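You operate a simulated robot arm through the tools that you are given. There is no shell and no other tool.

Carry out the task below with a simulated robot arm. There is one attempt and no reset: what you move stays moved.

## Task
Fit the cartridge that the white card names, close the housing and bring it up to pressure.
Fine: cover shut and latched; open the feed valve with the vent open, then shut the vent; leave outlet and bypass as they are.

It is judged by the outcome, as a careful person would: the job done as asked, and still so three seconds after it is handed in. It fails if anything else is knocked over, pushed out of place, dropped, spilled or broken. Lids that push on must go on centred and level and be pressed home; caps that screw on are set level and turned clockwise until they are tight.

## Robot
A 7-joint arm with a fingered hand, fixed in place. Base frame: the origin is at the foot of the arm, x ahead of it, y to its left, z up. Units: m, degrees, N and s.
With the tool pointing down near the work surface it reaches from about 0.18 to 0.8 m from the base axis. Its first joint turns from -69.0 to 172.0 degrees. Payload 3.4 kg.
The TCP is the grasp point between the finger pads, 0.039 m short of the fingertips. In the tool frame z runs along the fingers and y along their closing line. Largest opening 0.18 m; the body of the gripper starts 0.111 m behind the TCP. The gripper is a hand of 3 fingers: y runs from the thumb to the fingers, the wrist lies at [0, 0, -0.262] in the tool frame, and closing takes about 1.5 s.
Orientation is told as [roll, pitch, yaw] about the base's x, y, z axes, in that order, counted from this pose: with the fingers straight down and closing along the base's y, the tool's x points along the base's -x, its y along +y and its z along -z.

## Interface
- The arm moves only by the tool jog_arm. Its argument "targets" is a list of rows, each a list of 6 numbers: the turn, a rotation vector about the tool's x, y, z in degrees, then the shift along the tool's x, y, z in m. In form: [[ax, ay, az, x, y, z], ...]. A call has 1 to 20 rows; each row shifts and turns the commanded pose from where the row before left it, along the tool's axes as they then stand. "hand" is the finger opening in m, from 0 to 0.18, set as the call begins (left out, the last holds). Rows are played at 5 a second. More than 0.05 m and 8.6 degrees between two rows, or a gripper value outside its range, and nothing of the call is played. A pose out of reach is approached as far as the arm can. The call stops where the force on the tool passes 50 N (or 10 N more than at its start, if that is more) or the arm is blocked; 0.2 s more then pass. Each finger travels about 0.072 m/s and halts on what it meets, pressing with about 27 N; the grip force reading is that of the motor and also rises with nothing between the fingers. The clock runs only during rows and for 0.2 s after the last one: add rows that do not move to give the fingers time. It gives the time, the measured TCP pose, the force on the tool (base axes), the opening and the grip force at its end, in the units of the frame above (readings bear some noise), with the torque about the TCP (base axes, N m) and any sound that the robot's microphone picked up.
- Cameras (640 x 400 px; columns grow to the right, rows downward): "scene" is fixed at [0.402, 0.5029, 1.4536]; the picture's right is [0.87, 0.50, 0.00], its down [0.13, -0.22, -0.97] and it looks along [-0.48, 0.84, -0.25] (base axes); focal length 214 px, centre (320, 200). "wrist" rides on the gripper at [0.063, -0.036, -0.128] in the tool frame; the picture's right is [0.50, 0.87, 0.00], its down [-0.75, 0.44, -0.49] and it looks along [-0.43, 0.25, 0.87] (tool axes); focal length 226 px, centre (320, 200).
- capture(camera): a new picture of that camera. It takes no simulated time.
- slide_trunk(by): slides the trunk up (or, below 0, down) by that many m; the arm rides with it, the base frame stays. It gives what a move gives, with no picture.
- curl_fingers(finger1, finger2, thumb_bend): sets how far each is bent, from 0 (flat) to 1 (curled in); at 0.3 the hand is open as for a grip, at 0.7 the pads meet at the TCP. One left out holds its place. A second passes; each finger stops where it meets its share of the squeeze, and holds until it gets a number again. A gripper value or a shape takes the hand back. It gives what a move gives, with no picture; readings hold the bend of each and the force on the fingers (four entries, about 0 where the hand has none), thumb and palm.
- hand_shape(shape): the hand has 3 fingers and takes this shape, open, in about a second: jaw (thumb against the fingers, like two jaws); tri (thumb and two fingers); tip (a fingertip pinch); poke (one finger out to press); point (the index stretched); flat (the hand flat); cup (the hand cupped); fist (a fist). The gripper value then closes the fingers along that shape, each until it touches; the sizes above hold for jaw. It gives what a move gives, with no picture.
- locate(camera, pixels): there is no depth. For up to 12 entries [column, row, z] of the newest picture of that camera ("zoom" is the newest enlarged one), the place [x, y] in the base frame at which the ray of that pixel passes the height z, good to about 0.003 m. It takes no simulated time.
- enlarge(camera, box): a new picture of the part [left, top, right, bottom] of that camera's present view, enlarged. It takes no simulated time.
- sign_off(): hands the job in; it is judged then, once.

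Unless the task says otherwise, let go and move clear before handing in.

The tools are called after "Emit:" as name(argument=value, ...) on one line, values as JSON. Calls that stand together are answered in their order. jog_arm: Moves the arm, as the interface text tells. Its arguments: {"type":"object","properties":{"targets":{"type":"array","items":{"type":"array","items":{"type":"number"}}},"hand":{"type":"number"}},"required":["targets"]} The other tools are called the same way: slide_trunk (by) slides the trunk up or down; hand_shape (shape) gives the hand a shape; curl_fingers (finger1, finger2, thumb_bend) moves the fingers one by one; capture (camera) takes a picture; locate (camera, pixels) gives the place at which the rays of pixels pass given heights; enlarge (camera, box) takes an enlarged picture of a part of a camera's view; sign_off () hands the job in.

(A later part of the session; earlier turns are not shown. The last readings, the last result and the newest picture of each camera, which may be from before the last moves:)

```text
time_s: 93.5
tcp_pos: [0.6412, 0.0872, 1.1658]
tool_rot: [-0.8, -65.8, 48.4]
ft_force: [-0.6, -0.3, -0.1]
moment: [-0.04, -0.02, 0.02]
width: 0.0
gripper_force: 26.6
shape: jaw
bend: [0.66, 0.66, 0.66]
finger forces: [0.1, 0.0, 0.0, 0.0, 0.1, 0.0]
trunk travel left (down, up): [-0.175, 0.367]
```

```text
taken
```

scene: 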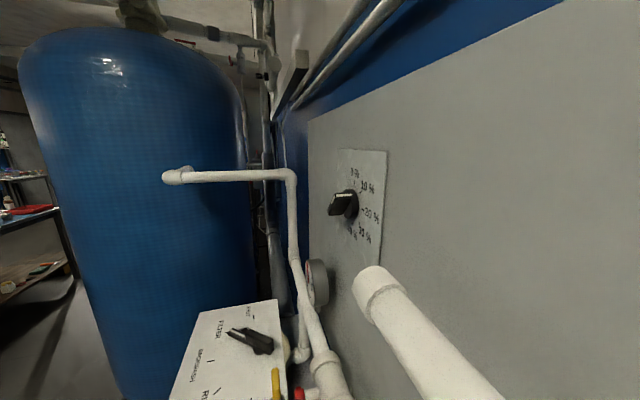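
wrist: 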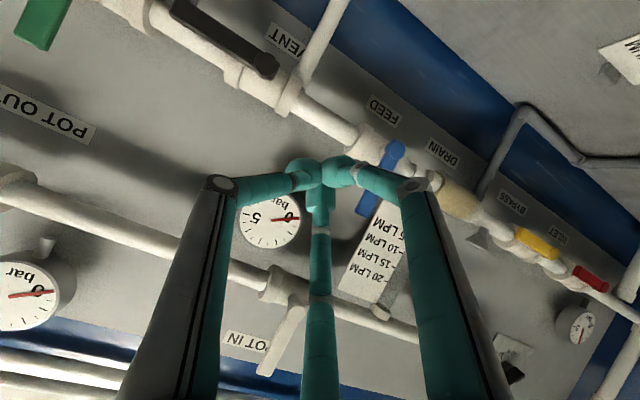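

Face-on view achieved: FEED handle from (392,150) to (368,210), VENT hub at (262,65). Moving the peg to the left of the FEED handle, still well clear in front of it.

Emit:
jog_arm(targets=[[0, 0, 0, 0.0016, 0.0373, 0.0087], [0, 0, 0, 0.0016, 0.0373, 0.0087], [0, 0, 0, 0.0016, 0.0373, 0.0087], [0, 0, 0, 0.0016, 0.0373, 0.0087], [0, 0, 0, 0, 0, 0]])

Emit:
capture(camera="wrist")

Emit:
enlarge(camera="wrist", box=[160, 60, 440, 235])

```text
time_s: 94.7
tcp_pos: [0.5512, 0.2077, 1.1442]
tool_rot: [-0.6, -65.7, 48.2]
ft_force: [0.1, 0.3, -0.2]
moment: [-0.02, -0.03, -0.01]
width: 0.0001
gripper_force: 27.7
shape: jaw
bend: [0.66, 0.66, 0.66]
finger forces: [0.0, 0.0, 0.0, 0.0, 0.0, 0.0]
trunk travel left (down, up): [-0.175, 0.367]
```

```text
taken
```

wrist: 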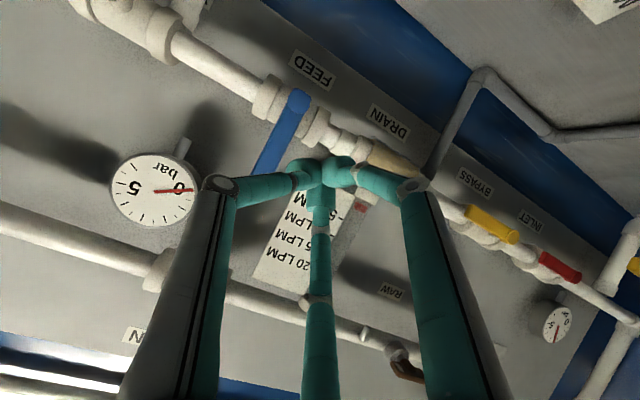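

```text
2.29 times, centred on (300, 148) of wrist
```

zoom: 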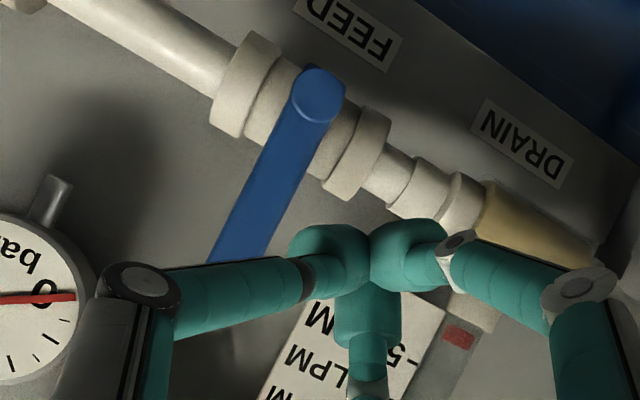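

The peg is on the left side of the blue handle as planned. The closed-finger cone is a sloppy pusher, so I'll try the "poke" shape and see what the single finger looks like.

Emit:
hand_shape(shape="poke")

Emit:
capture(camera="wrist")

```text
time_s: 95.6
tcp_pos: [0.5514, 0.2084, 1.144]
tool_rot: [-0.6, -65.7, 48.2]
ft_force: [0.1, 0.2, 0.7]
moment: [0.0, 0.03, -0.01]
width: 0.0001
gripper_force: 0.1
shape: poke
bend: [1.0, 1.0, 0.67]
finger forces: [0.0, 0.0, 0.0, 0.1, 0.0, 0.1]
trunk travel left (down, up): [-0.175, 0.367]
```

```text
taken
```

wrist: 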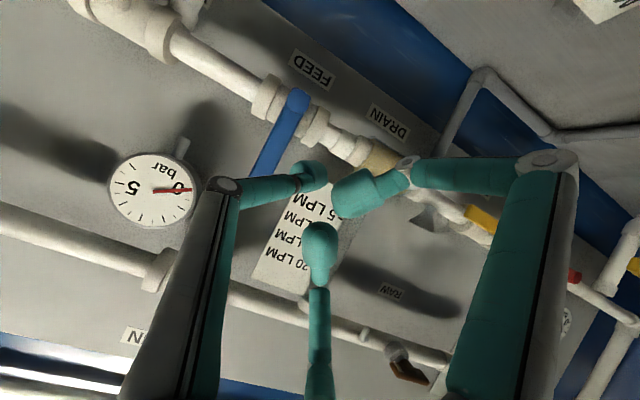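

"Poke" keeps the thumb out and curls the two fingers. Let me also see "point".

Emit:
hand_shape(shape="point")

Emit:
capture(camera="wrist")

```text
time_s: 96.5
tcp_pos: [0.5516, 0.2076, 1.1437]
tool_rot: [-0.7, -65.7, 48.2]
ft_force: [0.6, -0.8, -0.2]
moment: [0.04, -0.01, -0.01]
width: 0.0001
gripper_force: 0.0
shape: point
bend: [0.18, 1.0, 0.46]
finger forces: [0.0, 0.0, 0.1, 0.0, 0.0, 0.0]
trunk travel left (down, up): [-0.175, 0.367]
```

```text
taken
```

wrist: 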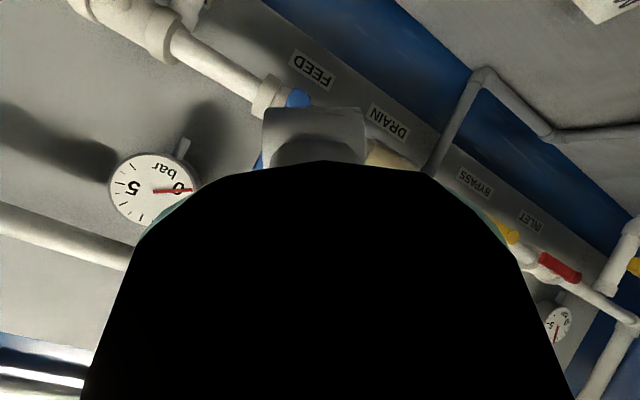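

"Point" blocks the camera, so I'll make my own shape: both fingers forward as a pushing pair with pads facing right, thumb curled away.

Emit:
curl_fingers(finger1=0.66, finger2=0.66, thumb_bend=1.0)

Emit:
capture(camera="wrist")

```text
time_s: 97.5
tcp_pos: [0.5526, 0.2081, 1.145]
tool_rot: [-0.7, -65.7, 48.3]
ft_force: [0.8, -0.5, 1.1]
moment: [-0.04, 0.0, -0.01]
width: 0.021
gripper_force: 0.1
shape: fingers
bend: [0.66, 0.83, 0.83]
finger forces: [0.0, 0.1, 0.2, 0.0, 0.0, 0.0]
trunk travel left (down, up): [-0.175, 0.367]
```

```text
taken
```

wrist: 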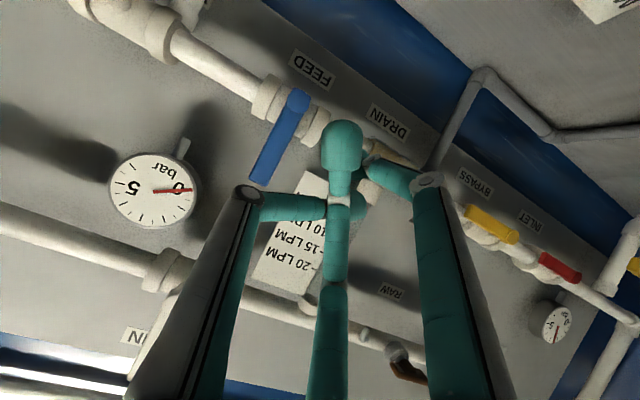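

Finger 1 (lower in the picture) is extended but finger 2 and the thumb jammed together. I'll sequence it: curl finger 2, then the thumb, leaving only finger 1 as the poker.

Emit:
curl_fingers(finger1=0.3, finger2=1.0, thumb_bend=0.3)

Emit:
curl_fingers(finger2=1.0, thumb_bend=1.0)

Emit:
curl_fingers(finger1=0.66)

Emit:
capture(camera="wrist")

```text
time_s: 98.5
tcp_pos: [0.5516, 0.2096, 1.1442]
tool_rot: [-0.6, -65.7, 48.3]
ft_force: [-0.9, 0.5, -0.3]
moment: [-0.03, 0.0, -0.01]
width: 0.1517
gripper_force: 0.1
shape: fingers
bend: [0.3, 1.0, 0.3]
finger forces: [0.0, 0.0, 0.0, 0.0, 0.0, 0.0]
trunk travel left (down, up): [-0.175, 0.367]
```

```text
time_s: 99.5
tcp_pos: [0.552, 0.2083, 1.1439]
tool_rot: [-0.7, -65.7, 48.3]
ft_force: [0.1, -0.5, 0.3]
moment: [-0.02, -0.02, -0.05]
width: 0.0743
gripper_force: 0.0
shape: fingers
bend: [0.3, 1.0, 0.94]
finger forces: [0.0, 0.0, 0.0, 0.0, 0.0, 0.1]
trunk travel left (down, up): [-0.175, 0.367]
```

```text
time_s: 100.5
tcp_pos: [0.5511, 0.2087, 1.1446]
tool_rot: [-0.7, -65.7, 48.3]
ft_force: [-0.1, -0.1, -0.2]
moment: [0.02, 0.02, 0.0]
width: 0.035
gripper_force: 0.0
shape: fingers
bend: [0.66, 1.0, 0.94]
finger forces: [0.0, 0.1, 0.0, 0.0, 0.0, 0.0]
trunk travel left (down, up): [-0.175, 0.367]
```

```text
taken
```

wrist: 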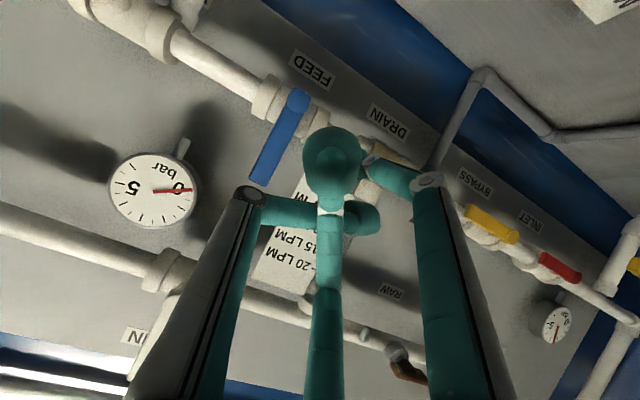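

Only finger 1 is out, but it has curled past the centre. I'll straighten it a bit (0.5) so its tip leads, and check.

Emit:
curl_fingers(finger1=0.5)

Emit:
capture(camera="wrist")

```text
time_s: 101.5
tcp_pos: [0.5518, 0.2076, 1.1442]
tool_rot: [-0.8, -65.8, 48.3]
ft_force: [0.2, -0.1, 0.3]
moment: [0.01, -0.01, -0.04]
width: 0.0459
gripper_force: 0.2
shape: fingers
bend: [0.5, 1.0, 0.94]
finger forces: [0.0, 0.0, 0.0, 0.1, 0.0, 0.0]
trunk travel left (down, up): [-0.175, 0.367]
```

```text
taken
```

wrist: 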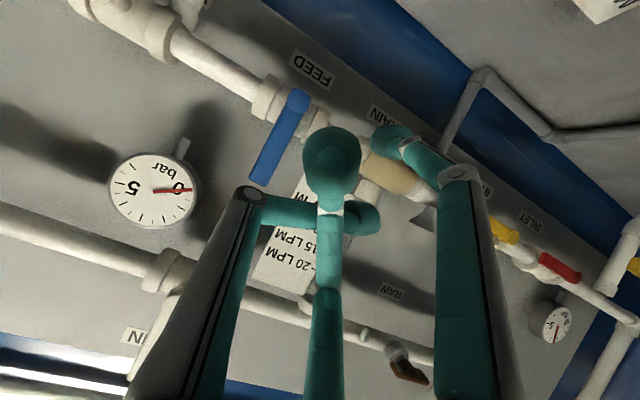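

So finger 1 is the one on the right of the picture (down-left in space), and finger 2 is the up-left one I want for FEED. Swapping: finger 2 out, finger 1 curled.

Emit:
curl_fingers(finger2=0.45)

Emit:
curl_fingers(finger1=1.0, finger2=0.45)

Emit:
capture(camera="wrist")

```text
time_s: 102.5
tcp_pos: [0.5498, 0.2081, 1.1442]
tool_rot: [-0.6, -65.7, 48.3]
ft_force: [0.6, -0.5, -0.8]
moment: [-0.01, 0.01, 0.01]
width: 0.0462
gripper_force: 0.1
shape: fingers
bend: [0.5, 1.0, 0.93]
finger forces: [0.1, 0.0, 0.1, 0.0, 0.0, 0.0]
trunk travel left (down, up): [-0.175, 0.367]
```

```text
time_s: 103.5
tcp_pos: [0.5516, 0.208, 1.145]
tool_rot: [-0.7, -65.6, 48.4]
ft_force: [-0.8, 0.6, -0.3]
moment: [0.02, 0.03, -0.01]
width: 0.0532
gripper_force: 0.0
shape: fingers
bend: [0.92, 1.0, 0.96]
finger forces: [0.0, 0.1, 0.0, 0.0, 0.1, 0.1]
trunk travel left (down, up): [-0.175, 0.367]
```

```text
taken
```

wrist: 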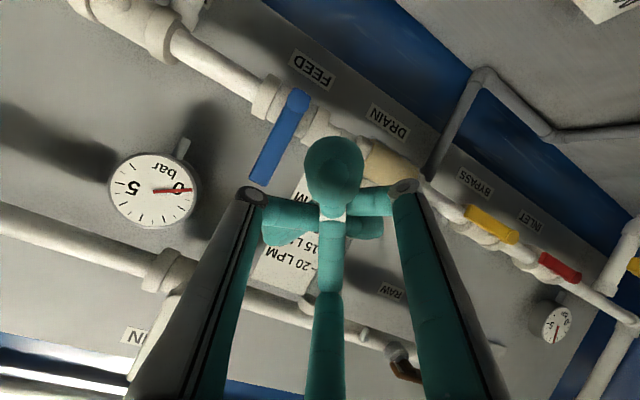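

Finger 2 is trapped by the curled thumb. Resetting the hand to open jaw and curling in a better order.

Emit:
hand_shape(shape="jaw")

Emit:
curl_fingers(finger1=0.3, finger2=0.3, thumb_bend=1.0)

Emit:
curl_fingers(finger1=1.0, finger2=0.45)

Emit:
capture(camera="wrist")

```text
time_s: 104.4
tcp_pos: [0.5514, 0.2085, 1.1444]
tool_rot: [-0.7, -65.7, 48.3]
ft_force: [0.7, -0.1, -0.4]
moment: [0.02, -0.02, 0.05]
width: 0.1798
gripper_force: 0.0
shape: jaw
bend: [0.3, 0.3, 0.3]
finger forces: [0.0, 0.1, 0.0, 0.1, 0.0, 0.0]
trunk travel left (down, up): [-0.175, 0.367]
```

```text
time_s: 105.4
tcp_pos: [0.5517, 0.2079, 1.145]
tool_rot: [-0.7, -65.6, 48.3]
ft_force: [0.6, -0.3, 0.3]
moment: [0.02, 0.0, -0.02]
width: 0.0797
gripper_force: 0.1
shape: fingers
bend: [0.3, 0.3, 1.0]
finger forces: [0.0, 0.0, 0.0, 0.1, 0.1, 0.0]
trunk travel left (down, up): [-0.175, 0.367]
```

```text
time_s: 106.4
tcp_pos: [0.5514, 0.2081, 1.1444]
tool_rot: [-0.7, -65.7, 48.4]
ft_force: [-0.6, 0.4, 0.7]
moment: [-0.03, 0.03, 0.01]
width: 0.0674
gripper_force: 0.1
shape: fingers
bend: [0.97, 0.45, 1.0]
finger forces: [0.1, 0.1, 0.0, 0.0, 0.0, 0.0]
trunk travel left (down, up): [-0.175, 0.367]
```

```text
taken
```

wrist: 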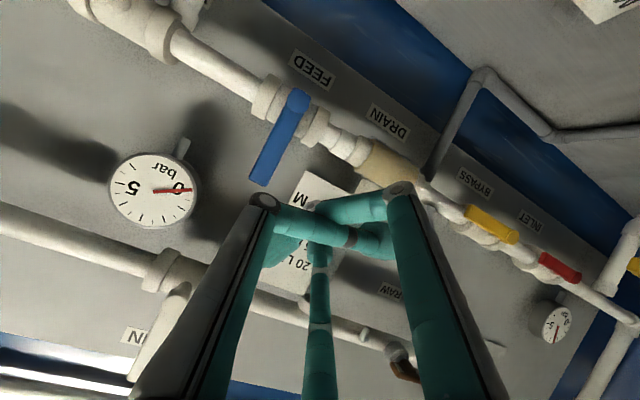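

Now finger 2 alone extends (tip ≈(318,240)), estimated at E 0.58, z 1.172. I'll lower it to z≈1.13 beside the handle first, then advance toward the wall.

Emit:
jog_arm(targets=[[0, 0, 0, 0.0192, -0.008, 0.0086], [0, 0, 0, 0.0192, -0.008, 0.0086], [0, 0, 0, -0.0112, 0, 0.0249], [0, 0, 0, 0, 0, 0]])

Emit:
capture(camera="wrist")

Emit:
enlarge(camera="wrist", box=[180, 60, 460, 235])

```text
time_s: 107.4
tcp_pos: [0.5797, 0.2186, 1.1025]
tool_rot: [-0.8, -65.7, 48.4]
ft_force: [0.5, -0.2, 0.2]
moment: [-0.01, 0.01, 0.0]
width: 0.0674
gripper_force: 0.1
shape: fingers
bend: [0.97, 0.45, 1.0]
finger forces: [0.1, 0.0, 0.0, 0.0, 0.0, 0.0]
trunk travel left (down, up): [-0.175, 0.367]
```

```text
taken
```

wrist: 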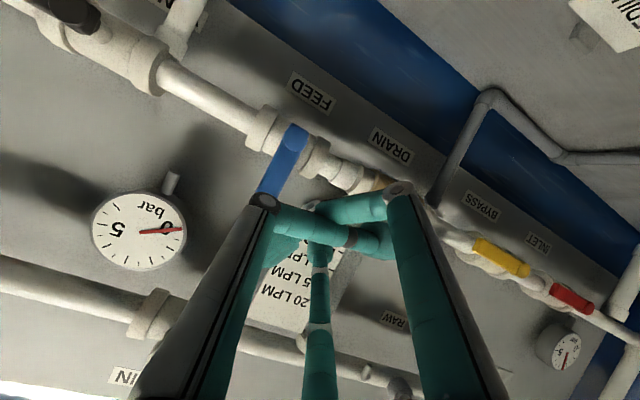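

```text
2.29 times, centred on (320, 148) of wrist
```

zoom: 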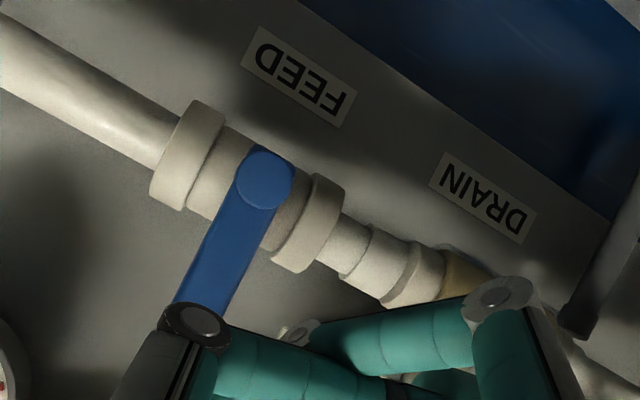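

The handle hub (296,138) and the poking fingertip (320,250) are laid out as computed, with the tip just left of the handle. Advancing 5.5 cm toward the wall in small steps, watching force.

Emit:
jog_arm(targets=[[0, 0, 0, -0.0075, 0, 0.0167], [0, 0, 0, -0.0075, 0, 0.0167], [0, 0, 0, -0.0075, 0, 0.0167], [0, 0, 0, 0, 0, 0]])

Emit:
capture(camera="wrist")

Emit:
enlarge(camera="wrist", box=[180, 130, 460, 305])

```text
time_s: 108.4
tcp_pos: [0.6169, 0.2584, 1.1034]
tool_rot: [-0.6, -65.7, 48.4]
ft_force: [-0.5, -0.5, -0.7]
moment: [-0.01, -0.03, -0.01]
width: 0.0675
gripper_force: 0.2
shape: fingers
bend: [0.97, 0.45, 1.0]
finger forces: [0.0, 0.0, 0.1, 0.0, 0.0, 0.0]
trunk travel left (down, up): [-0.175, 0.367]
```

```text
taken
```

wrist: 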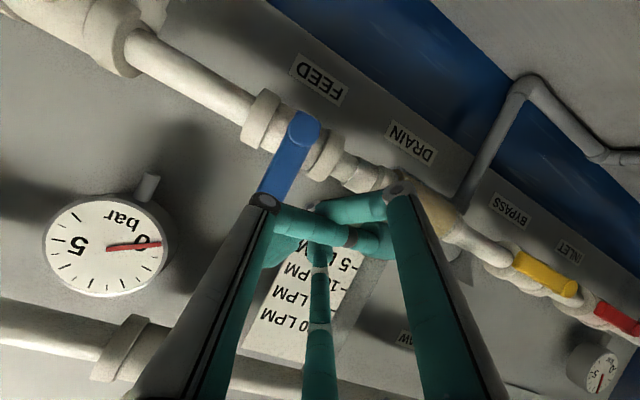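

```text
2.29 times, centred on (320, 218) of wrist
```

zoom: 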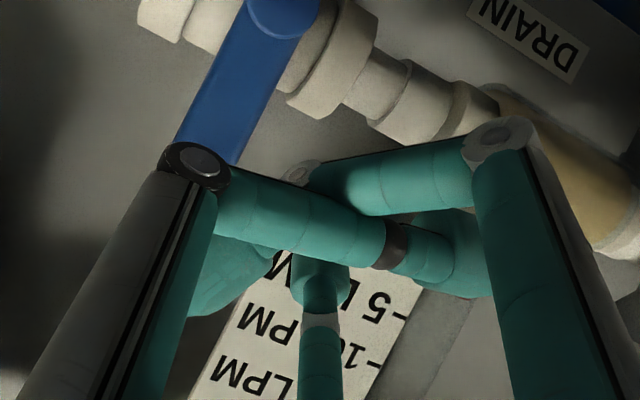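

No contact; the fingertip should now be level with the handle on its left. Pushing right in small steps.

Emit:
jog_arm(targets=[[0, 0, 0, 0, -0.011, 0], [0, 0, 0, 0, -0.011, 0], [0, 0, 0, 0, -0.011, 0], [0, 0, 0, 0, 0, 0]])

Emit:
capture(camera="wrist")

Emit:
enlarge(camera="wrist", box=[180, 90, 460, 265])

```text
time_s: 109.4
tcp_pos: [0.6427, 0.2364, 1.103]
tool_rot: [-0.9, -65.7, 48.4]
ft_force: [-0.3, -0.2, 0.3]
moment: [0.0, 0.03, -0.01]
width: 0.0675
gripper_force: 0.0
shape: fingers
bend: [0.97, 0.45, 1.0]
finger forces: [0.1, 0.0, 0.0, 0.0, 0.1, 0.0]
trunk travel left (down, up): [-0.175, 0.367]
```

```text
taken
```

wrist: 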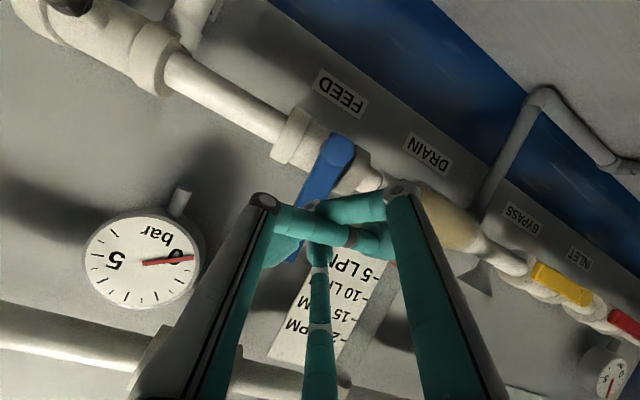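

```text
2.29 times, centred on (320, 178) of wrist
```

zoom: 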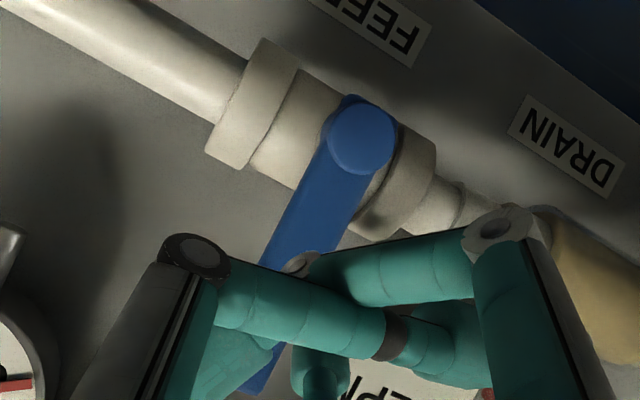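

The blue handle's end (zoom 262,375) is right beside the fingertip (310,370). Continuing the push along the arc.

Emit:
jog_arm(targets=[[0, 0, 0, -0.0007, -0.009, -0.0003], [0, 0, 0, -0.0007, -0.009, -0.0003], [0, 0, 0, -0.0007, -0.009, -0.0003], [0, 0, 0, 0, 0, 0]])

Emit:
enlarge(camera="wrist", box=[180, 90, 460, 265])

```text
time_s: 110.4
tcp_pos: [0.6631, 0.2198, 1.1061]
tool_rot: [-0.9, -65.8, 48.3]
ft_force: [-2.7, 0.7, -0.9]
moment: [-0.06, -0.08, 0.16]
width: 0.0673
gripper_force: 0.7
shape: fingers
bend: [0.97, 0.44, 1.0]
finger forces: [0.0, 2.3, 0.0, 0.1, 0.0, 0.0]
trunk travel left (down, up): [-0.175, 0.367]
```

```text
2.29 times, centred on (320, 178) of wrist
```

zoom: 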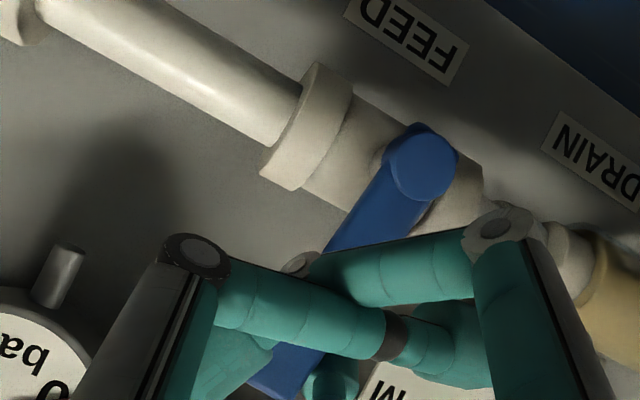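

The FEED handle is moving to the right under ~2 N. Continuing along the arc.

Emit:
jog_arm(targets=[[0, 0, 0, 0, -0.009, 0], [0, 0, 0, 0.0023, -0.009, 0.001], [0, 0, 0, 0.004, -0.009, 0.0018], [0, 0, 0, 0, 0, 0]])

Emit:
capture(camera="wrist")

Emit:
enlarge(camera="wrist", box=[180, 90, 460, 265])

```text
time_s: 111.4
tcp_pos: [0.6841, 0.2, 1.0997]
tool_rot: [-0.8, -65.6, 48.3]
ft_force: [-1.6, 2.1, 0.4]
moment: [0.0, -0.1, 0.13]
width: 0.0674
gripper_force: 0.8
shape: fingers
bend: [0.97, 0.43, 1.0]
finger forces: [0.0, 2.0, 0.1, 0.0, 0.0, 0.0]
trunk travel left (down, up): [-0.175, 0.367]
```

```text
taken
```

wrist: 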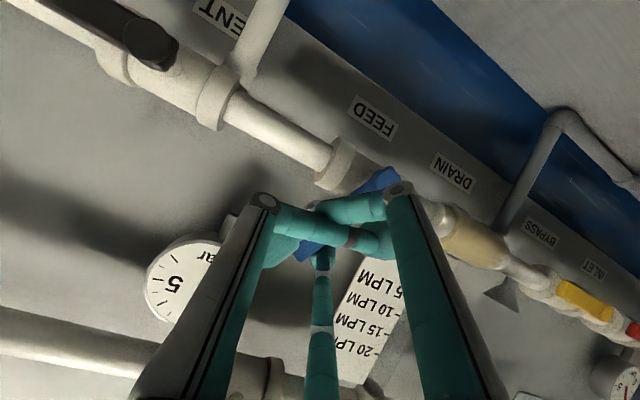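

```text
2.29 times, centred on (320, 178) of wrist
```

zoom: 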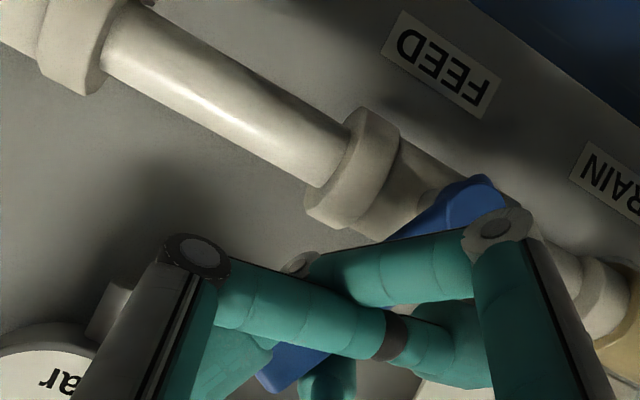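

FEED is about 25° turned and moving freely. Continuing along the tangent arc.

Emit:
jog_arm(targets=[[0, 0, 0, 0.0038, -0.0091, 0.0017], [0, 0, 0, 0.0051, -0.0083, 0.0023], [0, 0, 0, 0.0061, -0.0074, 0.0027], [0, 0, 0, 0.0071, -0.0063, 0.0032], [0, 0, 0, 0, 0, 0]])

Emit:
capture(camera="wrist")

Emit:
enlarge(camera="wrist", box=[220, 100, 500, 275])

```text
time_s: 112.6
tcp_pos: [0.7073, 0.1786, 1.075]
tool_rot: [-0.7, -65.7, 48.2]
ft_force: [-1.6, 0.2, 2.7]
moment: [0.13, -0.05, 0.05]
width: 0.0674
gripper_force: 0.9
shape: fingers
bend: [0.97, 0.42, 1.0]
finger forces: [0.1, 2.0, 0.0, 0.1, 0.0, 0.1]
trunk travel left (down, up): [-0.175, 0.367]
```

```text
taken
```

wrist: 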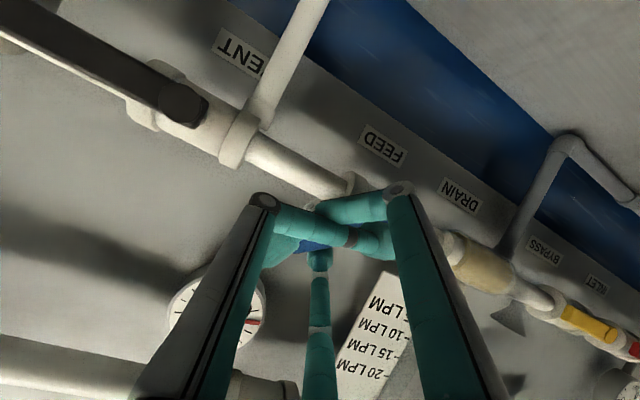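

```text
2.29 times, centred on (360, 188) of wrist
```

zoom: 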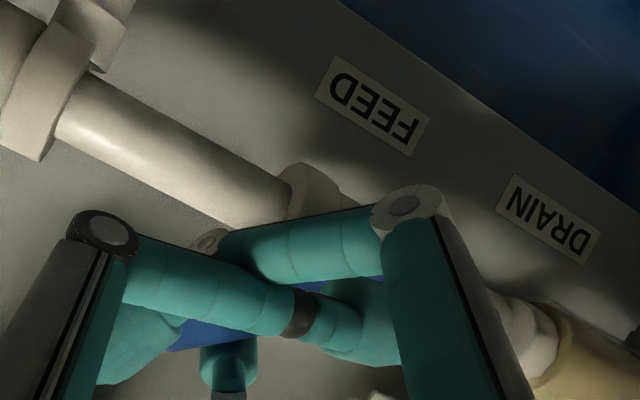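

FEED is at roughly half-turn (≈45°) with light force. Continuing.

Emit:
jog_arm(targets=[[0, 0, 0, 0.0067, -0.0068, 0.003], [0, 0, 0, 0.0076, -0.0056, 0.0034], [0, 0, 0, 0.0082, -0.0044, 0.0037], [0, 0, 0, 0, 0, 0]])

Emit:
capture(camera="wrist")

Emit:
enlarge(camera="wrist", box=[160, 140, 440, 315])

```text
time_s: 113.6
tcp_pos: [0.7207, 0.1681, 1.0487]
tool_rot: [-0.7, -65.6, 48.2]
ft_force: [-0.3, 1.6, 1.7]
moment: [0.03, -0.03, 0.09]
width: 0.0674
gripper_force: 1.2
shape: fingers
bend: [0.97, 0.42, 1.0]
finger forces: [0.0, 2.0, 0.0, 0.1, 0.0, 0.0]
trunk travel left (down, up): [-0.175, 0.367]
```

```text
taken
```

wrist: 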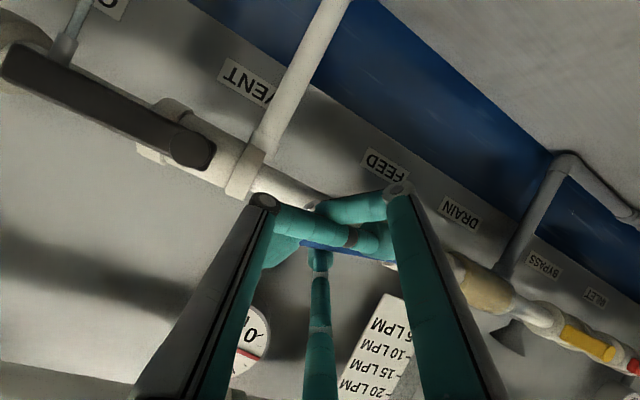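

```text
2.29 times, centred on (300, 228) of wrist
```

zoom: 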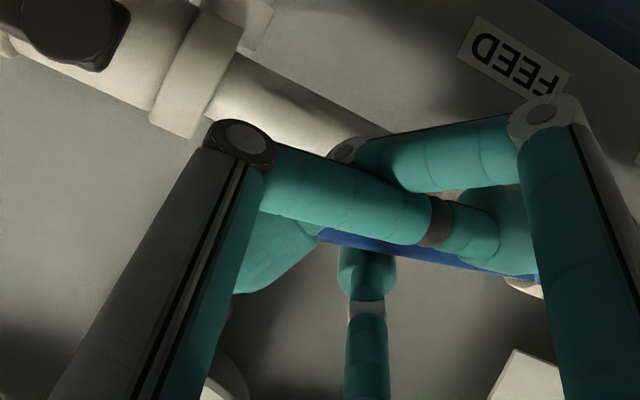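

About 16° left to lie along the pipe. Two or three more small steps until it meets its stop.

Emit:
jog_arm(targets=[[0, 0, 0, 0.0088, -0.003, 0.0039], [0, 0, 0, 0.0091, -0.001, 0.0041], [0, 0, 0, 0, 0, 0]])

Emit:
capture(camera="wrist")

Emit:
enlarge(camera="wrist", box=[160, 140, 440, 315])

```text
time_s: 114.4
tcp_pos: [0.7233, 0.1645, 1.03]
tool_rot: [-0.8, -65.6, 48.3]
ft_force: [0.0, 1.0, 2.6]
moment: [0.14, -0.01, 0.01]
width: 0.0676
gripper_force: 1.4
shape: fingers
bend: [0.97, 0.42, 1.0]
finger forces: [0.0, 3.5, 0.1, 0.1, 0.0, 0.1]
trunk travel left (down, up): [-0.175, 0.367]
```

```text
taken
```

wrist: 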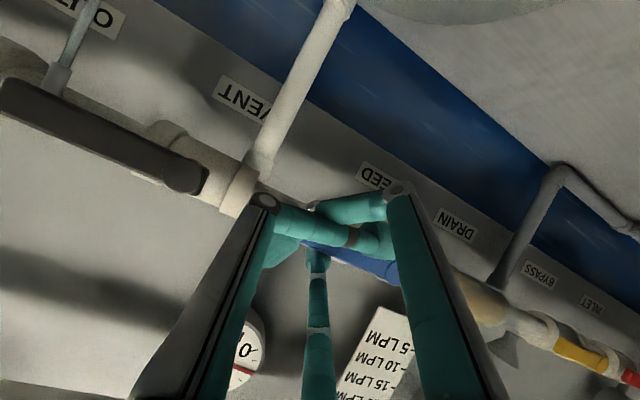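

```text
2.29 times, centred on (300, 228) of wrist
```

zoom: 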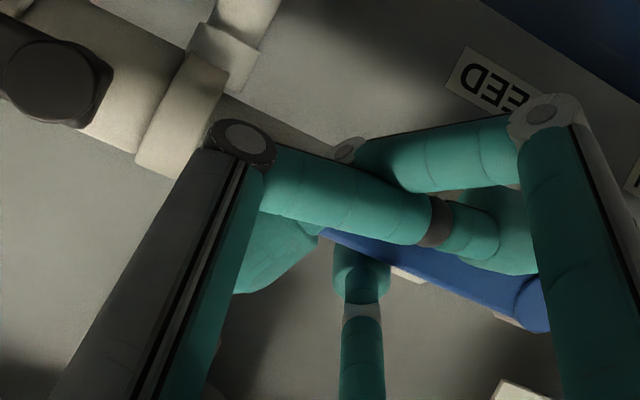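

About 7° left. Nudging further until resistance rises.

Emit:
jog_arm(targets=[[0, 0, 0, 0.006, 0, 0.0027], [0, 0, 0, 0.005, 0, 0.0023], [0, 0, 0, 0, 0, 0]])

Emit:
enlarge(camera="wrist", box=[160, 140, 440, 315])

```text
time_s: 115.2
tcp_pos: [0.7209, 0.1643, 1.0194]
tool_rot: [-0.8, -65.8, 48.3]
ft_force: [0.2, -1.0, 9.6]
moment: [0.64, -0.08, 0.07]
width: 0.0675
gripper_force: 4.4
shape: fingers
bend: [0.97, 0.39, 1.0]
finger forces: [0.0, 8.1, 0.0, 0.1, 0.1, 0.1]
trunk travel left (down, up): [-0.175, 0.367]
```

```text
2.29 times, centred on (300, 228) of wrist
```

zoom: 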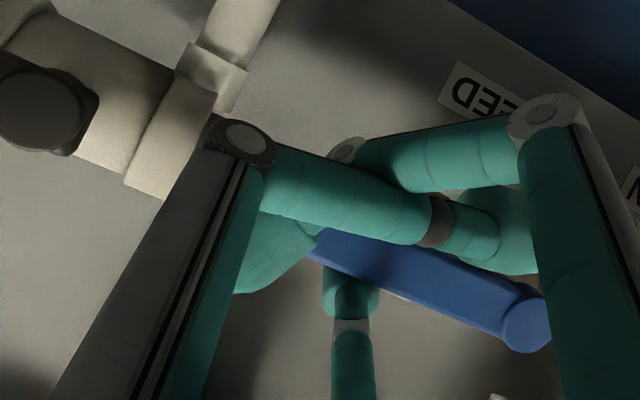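

Resistance has risen to ~10 N and the handle looks parallel to the pipe, so it's at its stop. One more small press to be sure, then back off.

Emit:
jog_arm(targets=[[0, 0, 0, 0.004, 0, 0.0018], [0, 0, 0, 0, 0, 0], [0, 0, 0, -0.015, 0, -0.0068], [0, 0, 0, -0.008, 0.01, -0.0036], [0, 0, 0, 0.0123, 0, -0.0274], [0, 0, 0, 0.0123, 0, -0.0274], [0, 0, 0, 0.0123, 0, -0.0274], [0, 0, 0, 0, 0, 0]])

Emit:
capture(camera="wrist")

Emit:
enlarge(camera="wrist", box=[100, 20, 420, 220])

```text
time_s: 117.0
tcp_pos: [0.6544, 0.1063, 1.0371]
tool_rot: [-0.8, -65.7, 48.4]
ft_force: [0.3, 0.0, -1.0]
moment: [-0.01, -0.02, -0.01]
width: 0.0675
gripper_force: 0.1
shape: fingers
bend: [0.97, 0.45, 1.0]
finger forces: [0.0, 0.0, 0.1, 0.0, 0.1, 0.0]
trunk travel left (down, up): [-0.175, 0.367]
```

```text
taken
```

wrist: 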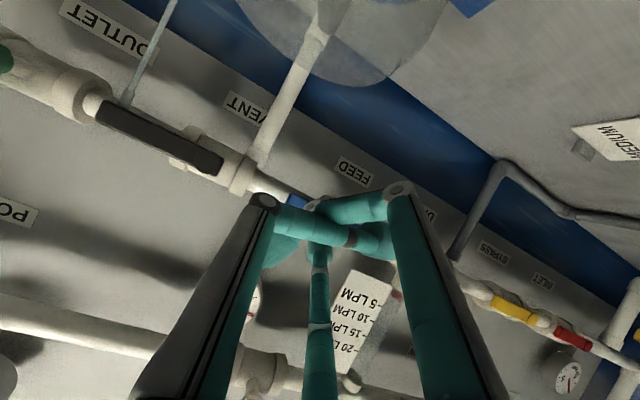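

```text
2.00 times, centred on (260, 120) of wrist
```

zoom: 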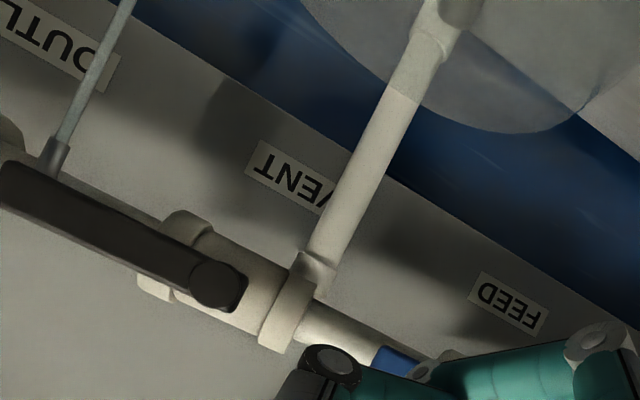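

FEED's blue handle now lies along the pipe. For VENT I need to push its dark handle up from below, so I'll raise the hand, bring it level with the wall normal (tilt ≈88°), roll it 30°, and use finger 1 as the poker.

Emit:
jog_arm(targets=[[0, 0, 0, -0.0379, 0, -0.017], [0, 0, 0, -0.0379, 0, -0.017], [0, -7.5, 0, 0, 0, 0], [0, -7.5, 0, 0, 0, 0], [0, -7.5, 0, 0, 0, 0], [0, 0, -7.5, 0, 0, 0], [0, 0, -7.5, 0, 0, 0], [0, 0, -7.5, 0, 0, 0], [0, 0, -7.5, 0, 0, 0], [0, 0, 0, 0, 0, 0]])

Emit:
hand_shape(shape="jaw")

Emit:
curl_fingers(finger1=0.3, finger2=0.3, thumb_bend=1.0)

Emit:
curl_fingers(finger1=0.45, finger2=1.0)

Emit:
capture(camera="wrist")

```text
time_s: 119.2
tcp_pos: [0.654, 0.106, 1.1234]
tool_rot: [-86.4, -59.6, 134.6]
ft_force: [-0.1, -0.1, -0.6]
moment: [0.03, -0.01, -0.01]
width: 0.0675
gripper_force: 0.0
shape: fingers
bend: [0.97, 0.45, 1.0]
finger forces: [0.1, 0.0, 0.0, 0.1, 0.0, 0.0]
trunk travel left (down, up): [-0.175, 0.367]
```

```text
time_s: 120.1
tcp_pos: [0.6535, 0.1052, 1.1227]
tool_rot: [-86.4, -59.7, 134.5]
ft_force: [0.1, 0.0, 0.1]
moment: [-0.02, -0.03, 0.02]
width: 0.1801
gripper_force: 0.0
shape: jaw
bend: [0.3, 0.3, 0.3]
finger forces: [0.0, 0.1, 0.0, 0.1, 0.1, 0.1]
trunk travel left (down, up): [-0.175, 0.367]
```

```text
time_s: 121.1
tcp_pos: [0.6539, 0.106, 1.123]
tool_rot: [-86.4, -59.8, 134.5]
ft_force: [0.4, 0.0, -1.1]
moment: [-0.01, -0.01, 0.0]
width: 0.0798
gripper_force: 0.0
shape: fingers
bend: [0.3, 0.3, 1.0]
finger forces: [0.0, 0.0, 0.0, 0.0, 0.0, 0.0]
trunk travel left (down, up): [-0.175, 0.367]
```

```text
time_s: 122.1
tcp_pos: [0.6527, 0.1062, 1.1233]
tool_rot: [-86.4, -59.7, 134.5]
ft_force: [-0.2, 0.5, 0.0]
moment: [-0.04, 0.0, -0.04]
width: 0.0668
gripper_force: 0.1
shape: fingers
bend: [0.45, 0.97, 1.0]
finger forces: [0.0, 0.1, 0.0, 0.0, 0.0, 0.0]
trunk travel left (down, up): [-0.175, 0.367]
```

```text
taken
```

wrist: 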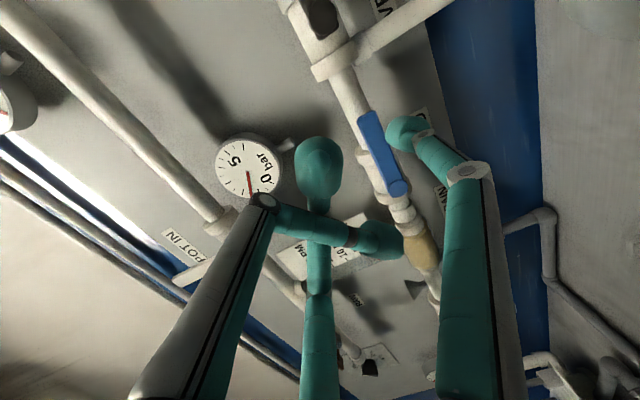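

Finger 1 (tip ≈(400,130)) now points forward and straight down from the hand axis, and FEED reads along the pipe. Moving right to line up under the VENT handle, still back from the wall.

Emit:
jog_arm(targets=[[0, 0, 0, 0.0273, -0.0278, 0], [0, 0, 0, 0.0273, -0.0278, 0], [0, 0, 0, 0.0273, -0.0278, 0], [0, 0, 0, 0.0273, -0.0278, 0], [0, 0, 0, 0, 0, 0]])

Emit:
capture(camera="wrist")

Emit:
enlarge(camera="wrist", box=[240, 60, 520, 235])

```text
time_s: 123.3
tcp_pos: [0.7641, 0.0017, 1.0863]
tool_rot: [-86.5, -59.5, 134.5]
ft_force: [0.4, -0.2, -0.4]
moment: [-0.01, 0.03, -0.01]
width: 0.0664
gripper_force: 0.0
shape: fingers
bend: [0.45, 0.97, 1.0]
finger forces: [0.1, 0.1, 0.0, 0.1, 0.0, 0.0]
trunk travel left (down, up): [-0.175, 0.367]
```

```text
taken
```

wrist: 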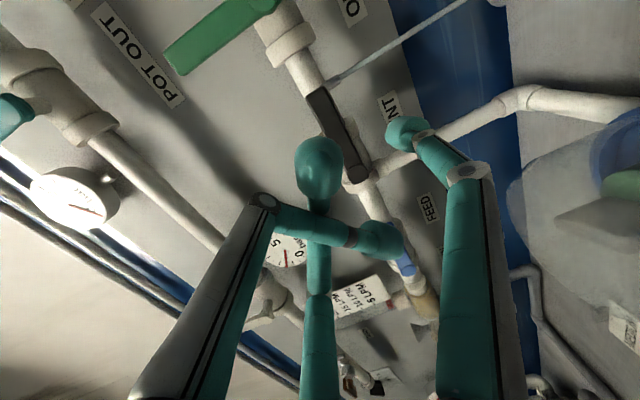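

```text
2.29 times, centred on (380, 148) of wrist
```

zoom: 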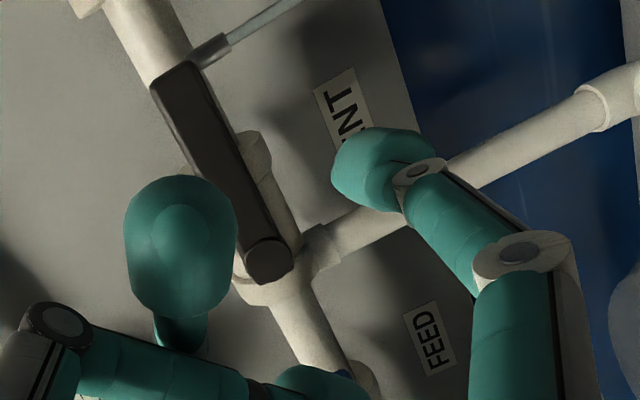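

The geometry checks out (hub re-measured at z≈1.064), and the poker tip is ~15 mm below the handle. Advancing ~10 cm toward the wall in steps.

Emit:
jog_arm(targets=[[0, 0, 0, 0, 0, 0.03], [0, 0, 0, 0, 0, 0.03], [0, 0, 0, 0, 0, 0.02], [0, 0, 0, 0, 0, 0]])

Emit:
capture(camera="wrist")

Emit:
enlarge(camera="wrist", box=[240, 60, 520, 235])

```text
time_s: 124.3
tcp_pos: [0.8157, 0.0619, 1.0829]
tool_rot: [-86.4, -59.6, 134.6]
ft_force: [0.2, -1.3, 0.0]
moment: [0.0, -0.01, -0.01]
width: 0.0666
gripper_force: 0.2
shape: fingers
bend: [0.45, 0.97, 1.0]
finger forces: [0.1, 0.0, 0.1, 0.0, 0.0, 0.0]
trunk travel left (down, up): [-0.175, 0.367]
```

```text
taken
```

wrist: 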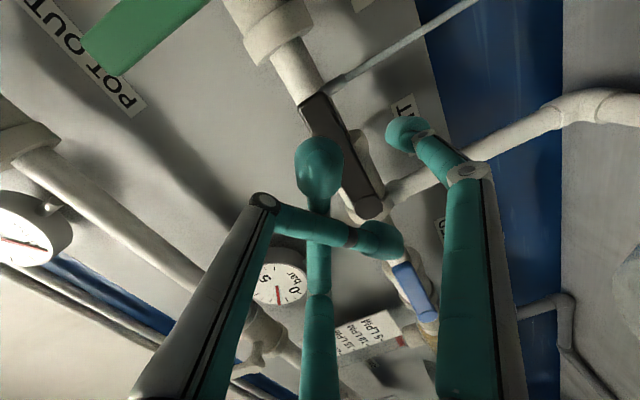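

```text
2.29 times, centred on (380, 148) of wrist
```

zoom: 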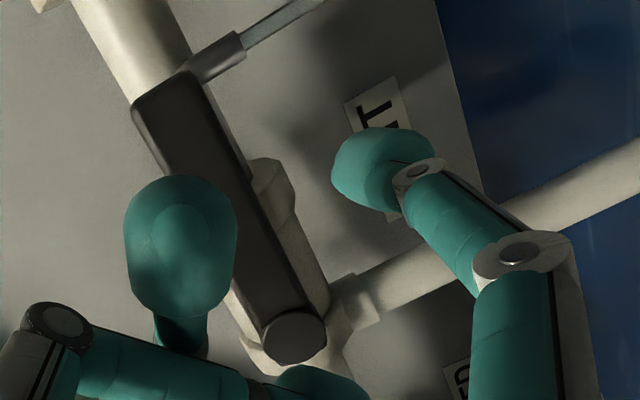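

Tip is close to the handle's plane; the outlet handle is well away. Advancing the last 2.2 cm.

Emit:
jog_arm(targets=[[0, 0, 0, 0, 0, 0.011], [0, 0, 0, 0, 0, 0.011], [0, 0, 0, 0, 0, 0]])

Emit:
enlarge(camera="wrist", box=[240, 60, 520, 235])

```text
time_s: 125.1
tcp_pos: [0.8316, 0.0776, 1.0801]
tool_rot: [-86.4, -59.6, 134.4]
ft_force: [-0.1, -0.2, 0.2]
moment: [0.02, 0.01, -0.03]
width: 0.0661
gripper_force: 0.1
shape: fingers
bend: [0.45, 0.97, 1.0]
finger forces: [0.0, 0.1, 0.1, 0.1, 0.0, 0.1]
trunk travel left (down, up): [-0.175, 0.367]
```

```text
2.29 times, centred on (380, 148) of wrist
```

zoom: 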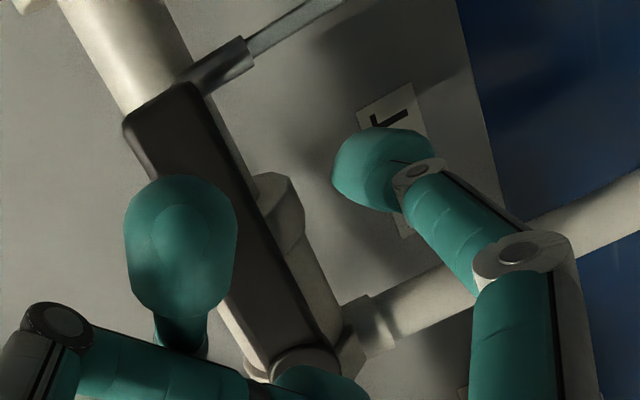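

No contact yet. Raising the poker to meet the VENT handle from below.

Emit:
jog_arm(targets=[[0, 0, 0, -0.0069, -0.004, 0], [0, 0, 0, -0.0069, -0.004, 0], [0, 0, 0, -0.0069, -0.004, 0], [0, 0, 0, -0.0069, -0.004, 0], [0, 0, 0, 0, 0, 0]])

Emit:
capture(camera="wrist")

Emit:
enlarge(camera="wrist", box=[240, 60, 520, 235])

```text
time_s: 126.3
tcp_pos: [0.8333, 0.079, 1.1128]
tool_rot: [-86.3, -59.8, 134.4]
ft_force: [0.7, -0.2, -3.1]
moment: [-0.03, 0.0, 0.0]
width: 0.0677
gripper_force: 0.2
shape: fingers
bend: [0.43, 0.97, 1.0]
finger forces: [1.7, 0.0, 0.0, 0.0, 0.0, 0.0]
trunk travel left (down, up): [-0.175, 0.367]
```

```text
taken
```

wrist: 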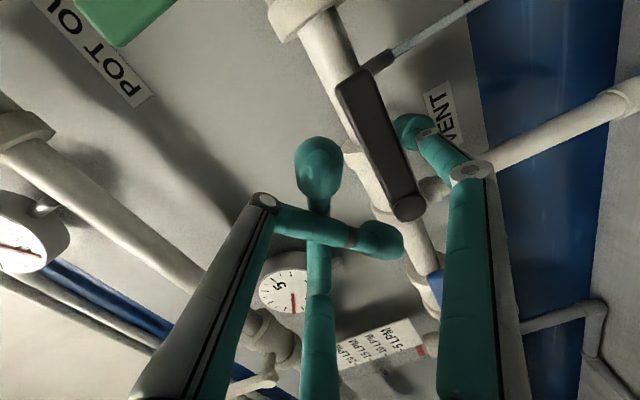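

```text
2.29 times, centred on (380, 148) of wrist
```

zoom: 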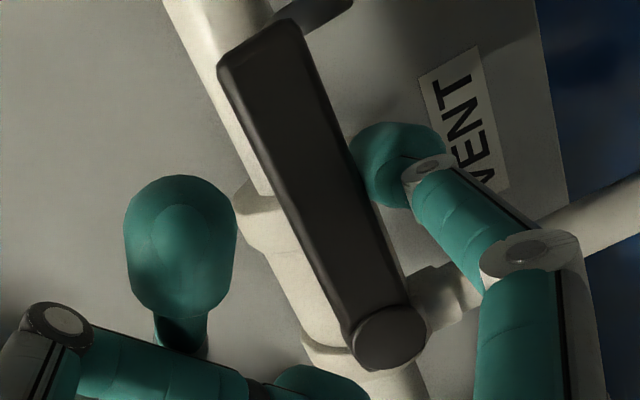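

The poker has touched the VENT handle at mid-length (1.7 N). Pushing it up along its arc.

Emit:
jog_arm(targets=[[0, 0, 0, -0.0076, -0.0088, 0], [0, 0, 0, -0.0091, -0.0071, 0], [0, 0, 0, -0.0104, -0.0052, 0], [0, 0, 0, 0, 0, 0]])

Emit:
capture(camera="wrist")

Emit:
enlarge(camera="wrist", box=[240, 60, 520, 235])

```text
time_s: 127.3
tcp_pos: [0.8383, 0.0766, 1.1466]
tool_rot: [-86.4, -59.6, 134.5]
ft_force: [-0.9, 0.7, -4.8]
moment: [-0.06, 0.07, 0.05]
width: 0.0705
gripper_force: 1.6
shape: fingers
bend: [0.4, 0.97, 1.0]
finger forces: [3.7, 0.0, 0.1, 0.0, 0.0, 0.0]
trunk travel left (down, up): [-0.175, 0.367]
```

```text
taken
```

wrist: 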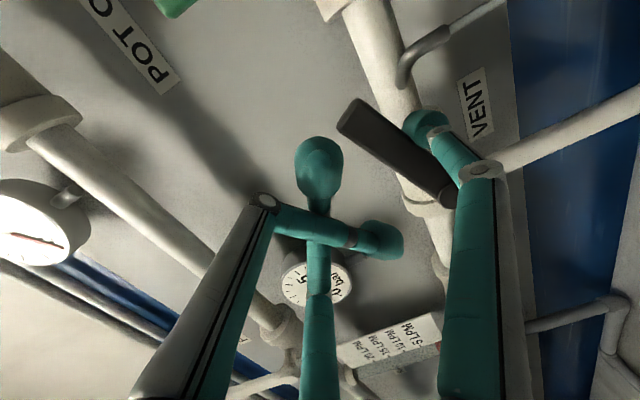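

```text
2.29 times, centred on (380, 148) of wrist
```

zoom: 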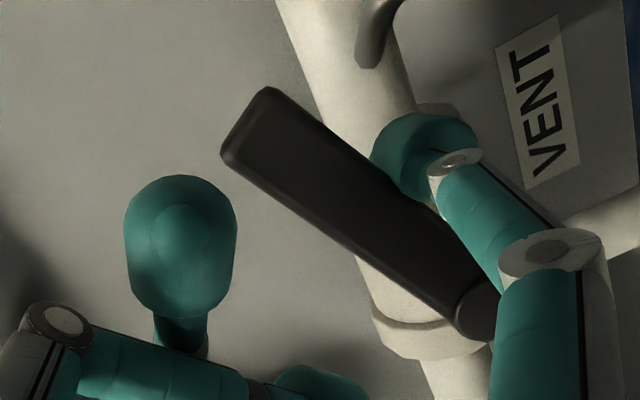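

VENT is turning (≈20° so far) with ~4 N. Continuing up and around.

Emit:
jog_arm(targets=[[0, 0, 0, -0.0095, -0.0065, 0], [0, 0, 0, -0.0104, -0.0052, 0], [0, 0, 0, -0.0122, -0.0034, 0], [0, 0, 0, 0, 0, 0]])

Emit:
capture(camera="wrist")

Emit:
enlarge(camera="wrist", box=[240, 60, 520, 235])

```text
time_s: 128.3
tcp_pos: [0.836, 0.0788, 1.1807]
tool_rot: [-86.4, -59.8, 134.5]
ft_force: [1.3, -0.2, -3.8]
moment: [-0.15, 0.01, -0.02]
width: 0.0709
gripper_force: 1.3
shape: fingers
bend: [0.41, 0.97, 1.0]
finger forces: [2.8, 0.0, 0.0, 0.1, 0.0, 0.1]
trunk travel left (down, up): [-0.175, 0.367]
```

```text
taken
```

wrist: 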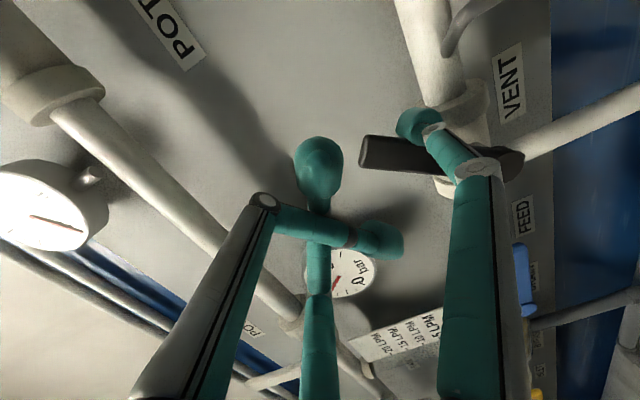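

```text
2.29 times, centred on (380, 148) of wrist
```

zoom: 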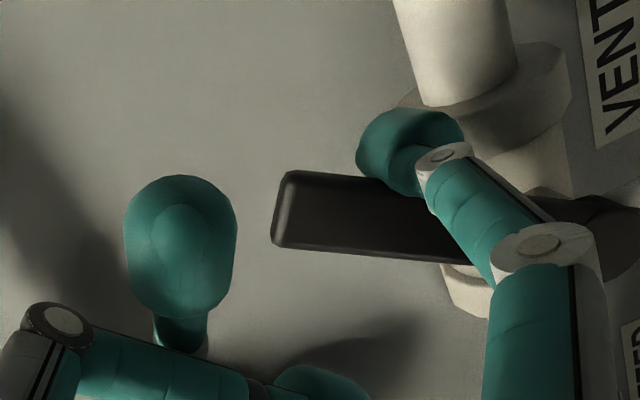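

VENT is past half (≈53°). Continuing up-left.

Emit:
jog_arm(targets=[[0, 0, 0, -0.0116, 0.0006, 0], [0, 0, 0, -0.0116, 0.0024, 0], [0, 0, 0, -0.011, 0.004, 0], [0, 0, 0, 0, 0, 0]])

Emit:
capture(camera="wrist")

Emit:
enlarge(camera="wrist", box=[240, 60, 520, 235])

```text
time_s: 129.3
tcp_pos: [0.8202, 0.0961, 1.2076]
tool_rot: [-86.4, -59.8, 134.6]
ft_force: [1.5, -0.7, -1.9]
moment: [-0.15, -0.03, -0.05]
width: 0.0704
gripper_force: 1.3
shape: fingers
bend: [0.43, 0.97, 1.0]
finger forces: [2.2, 0.1, 0.0, 0.1, 0.0, 0.0]
trunk travel left (down, up): [-0.175, 0.367]
```

```text
taken
```

wrist: 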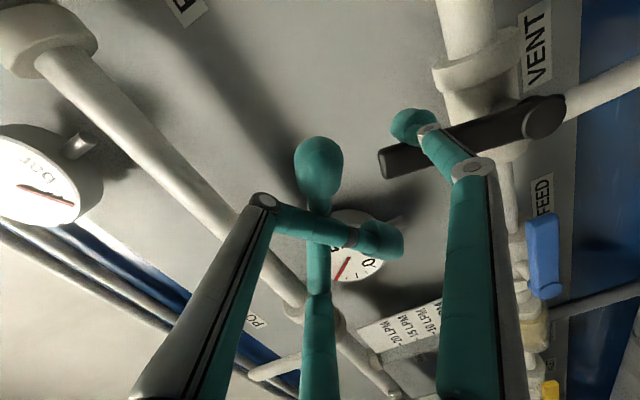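

```text
2.29 times, centred on (380, 148) of wrist
```

zoom: 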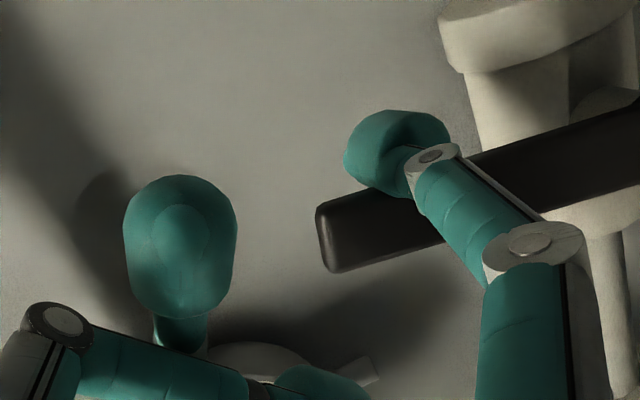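

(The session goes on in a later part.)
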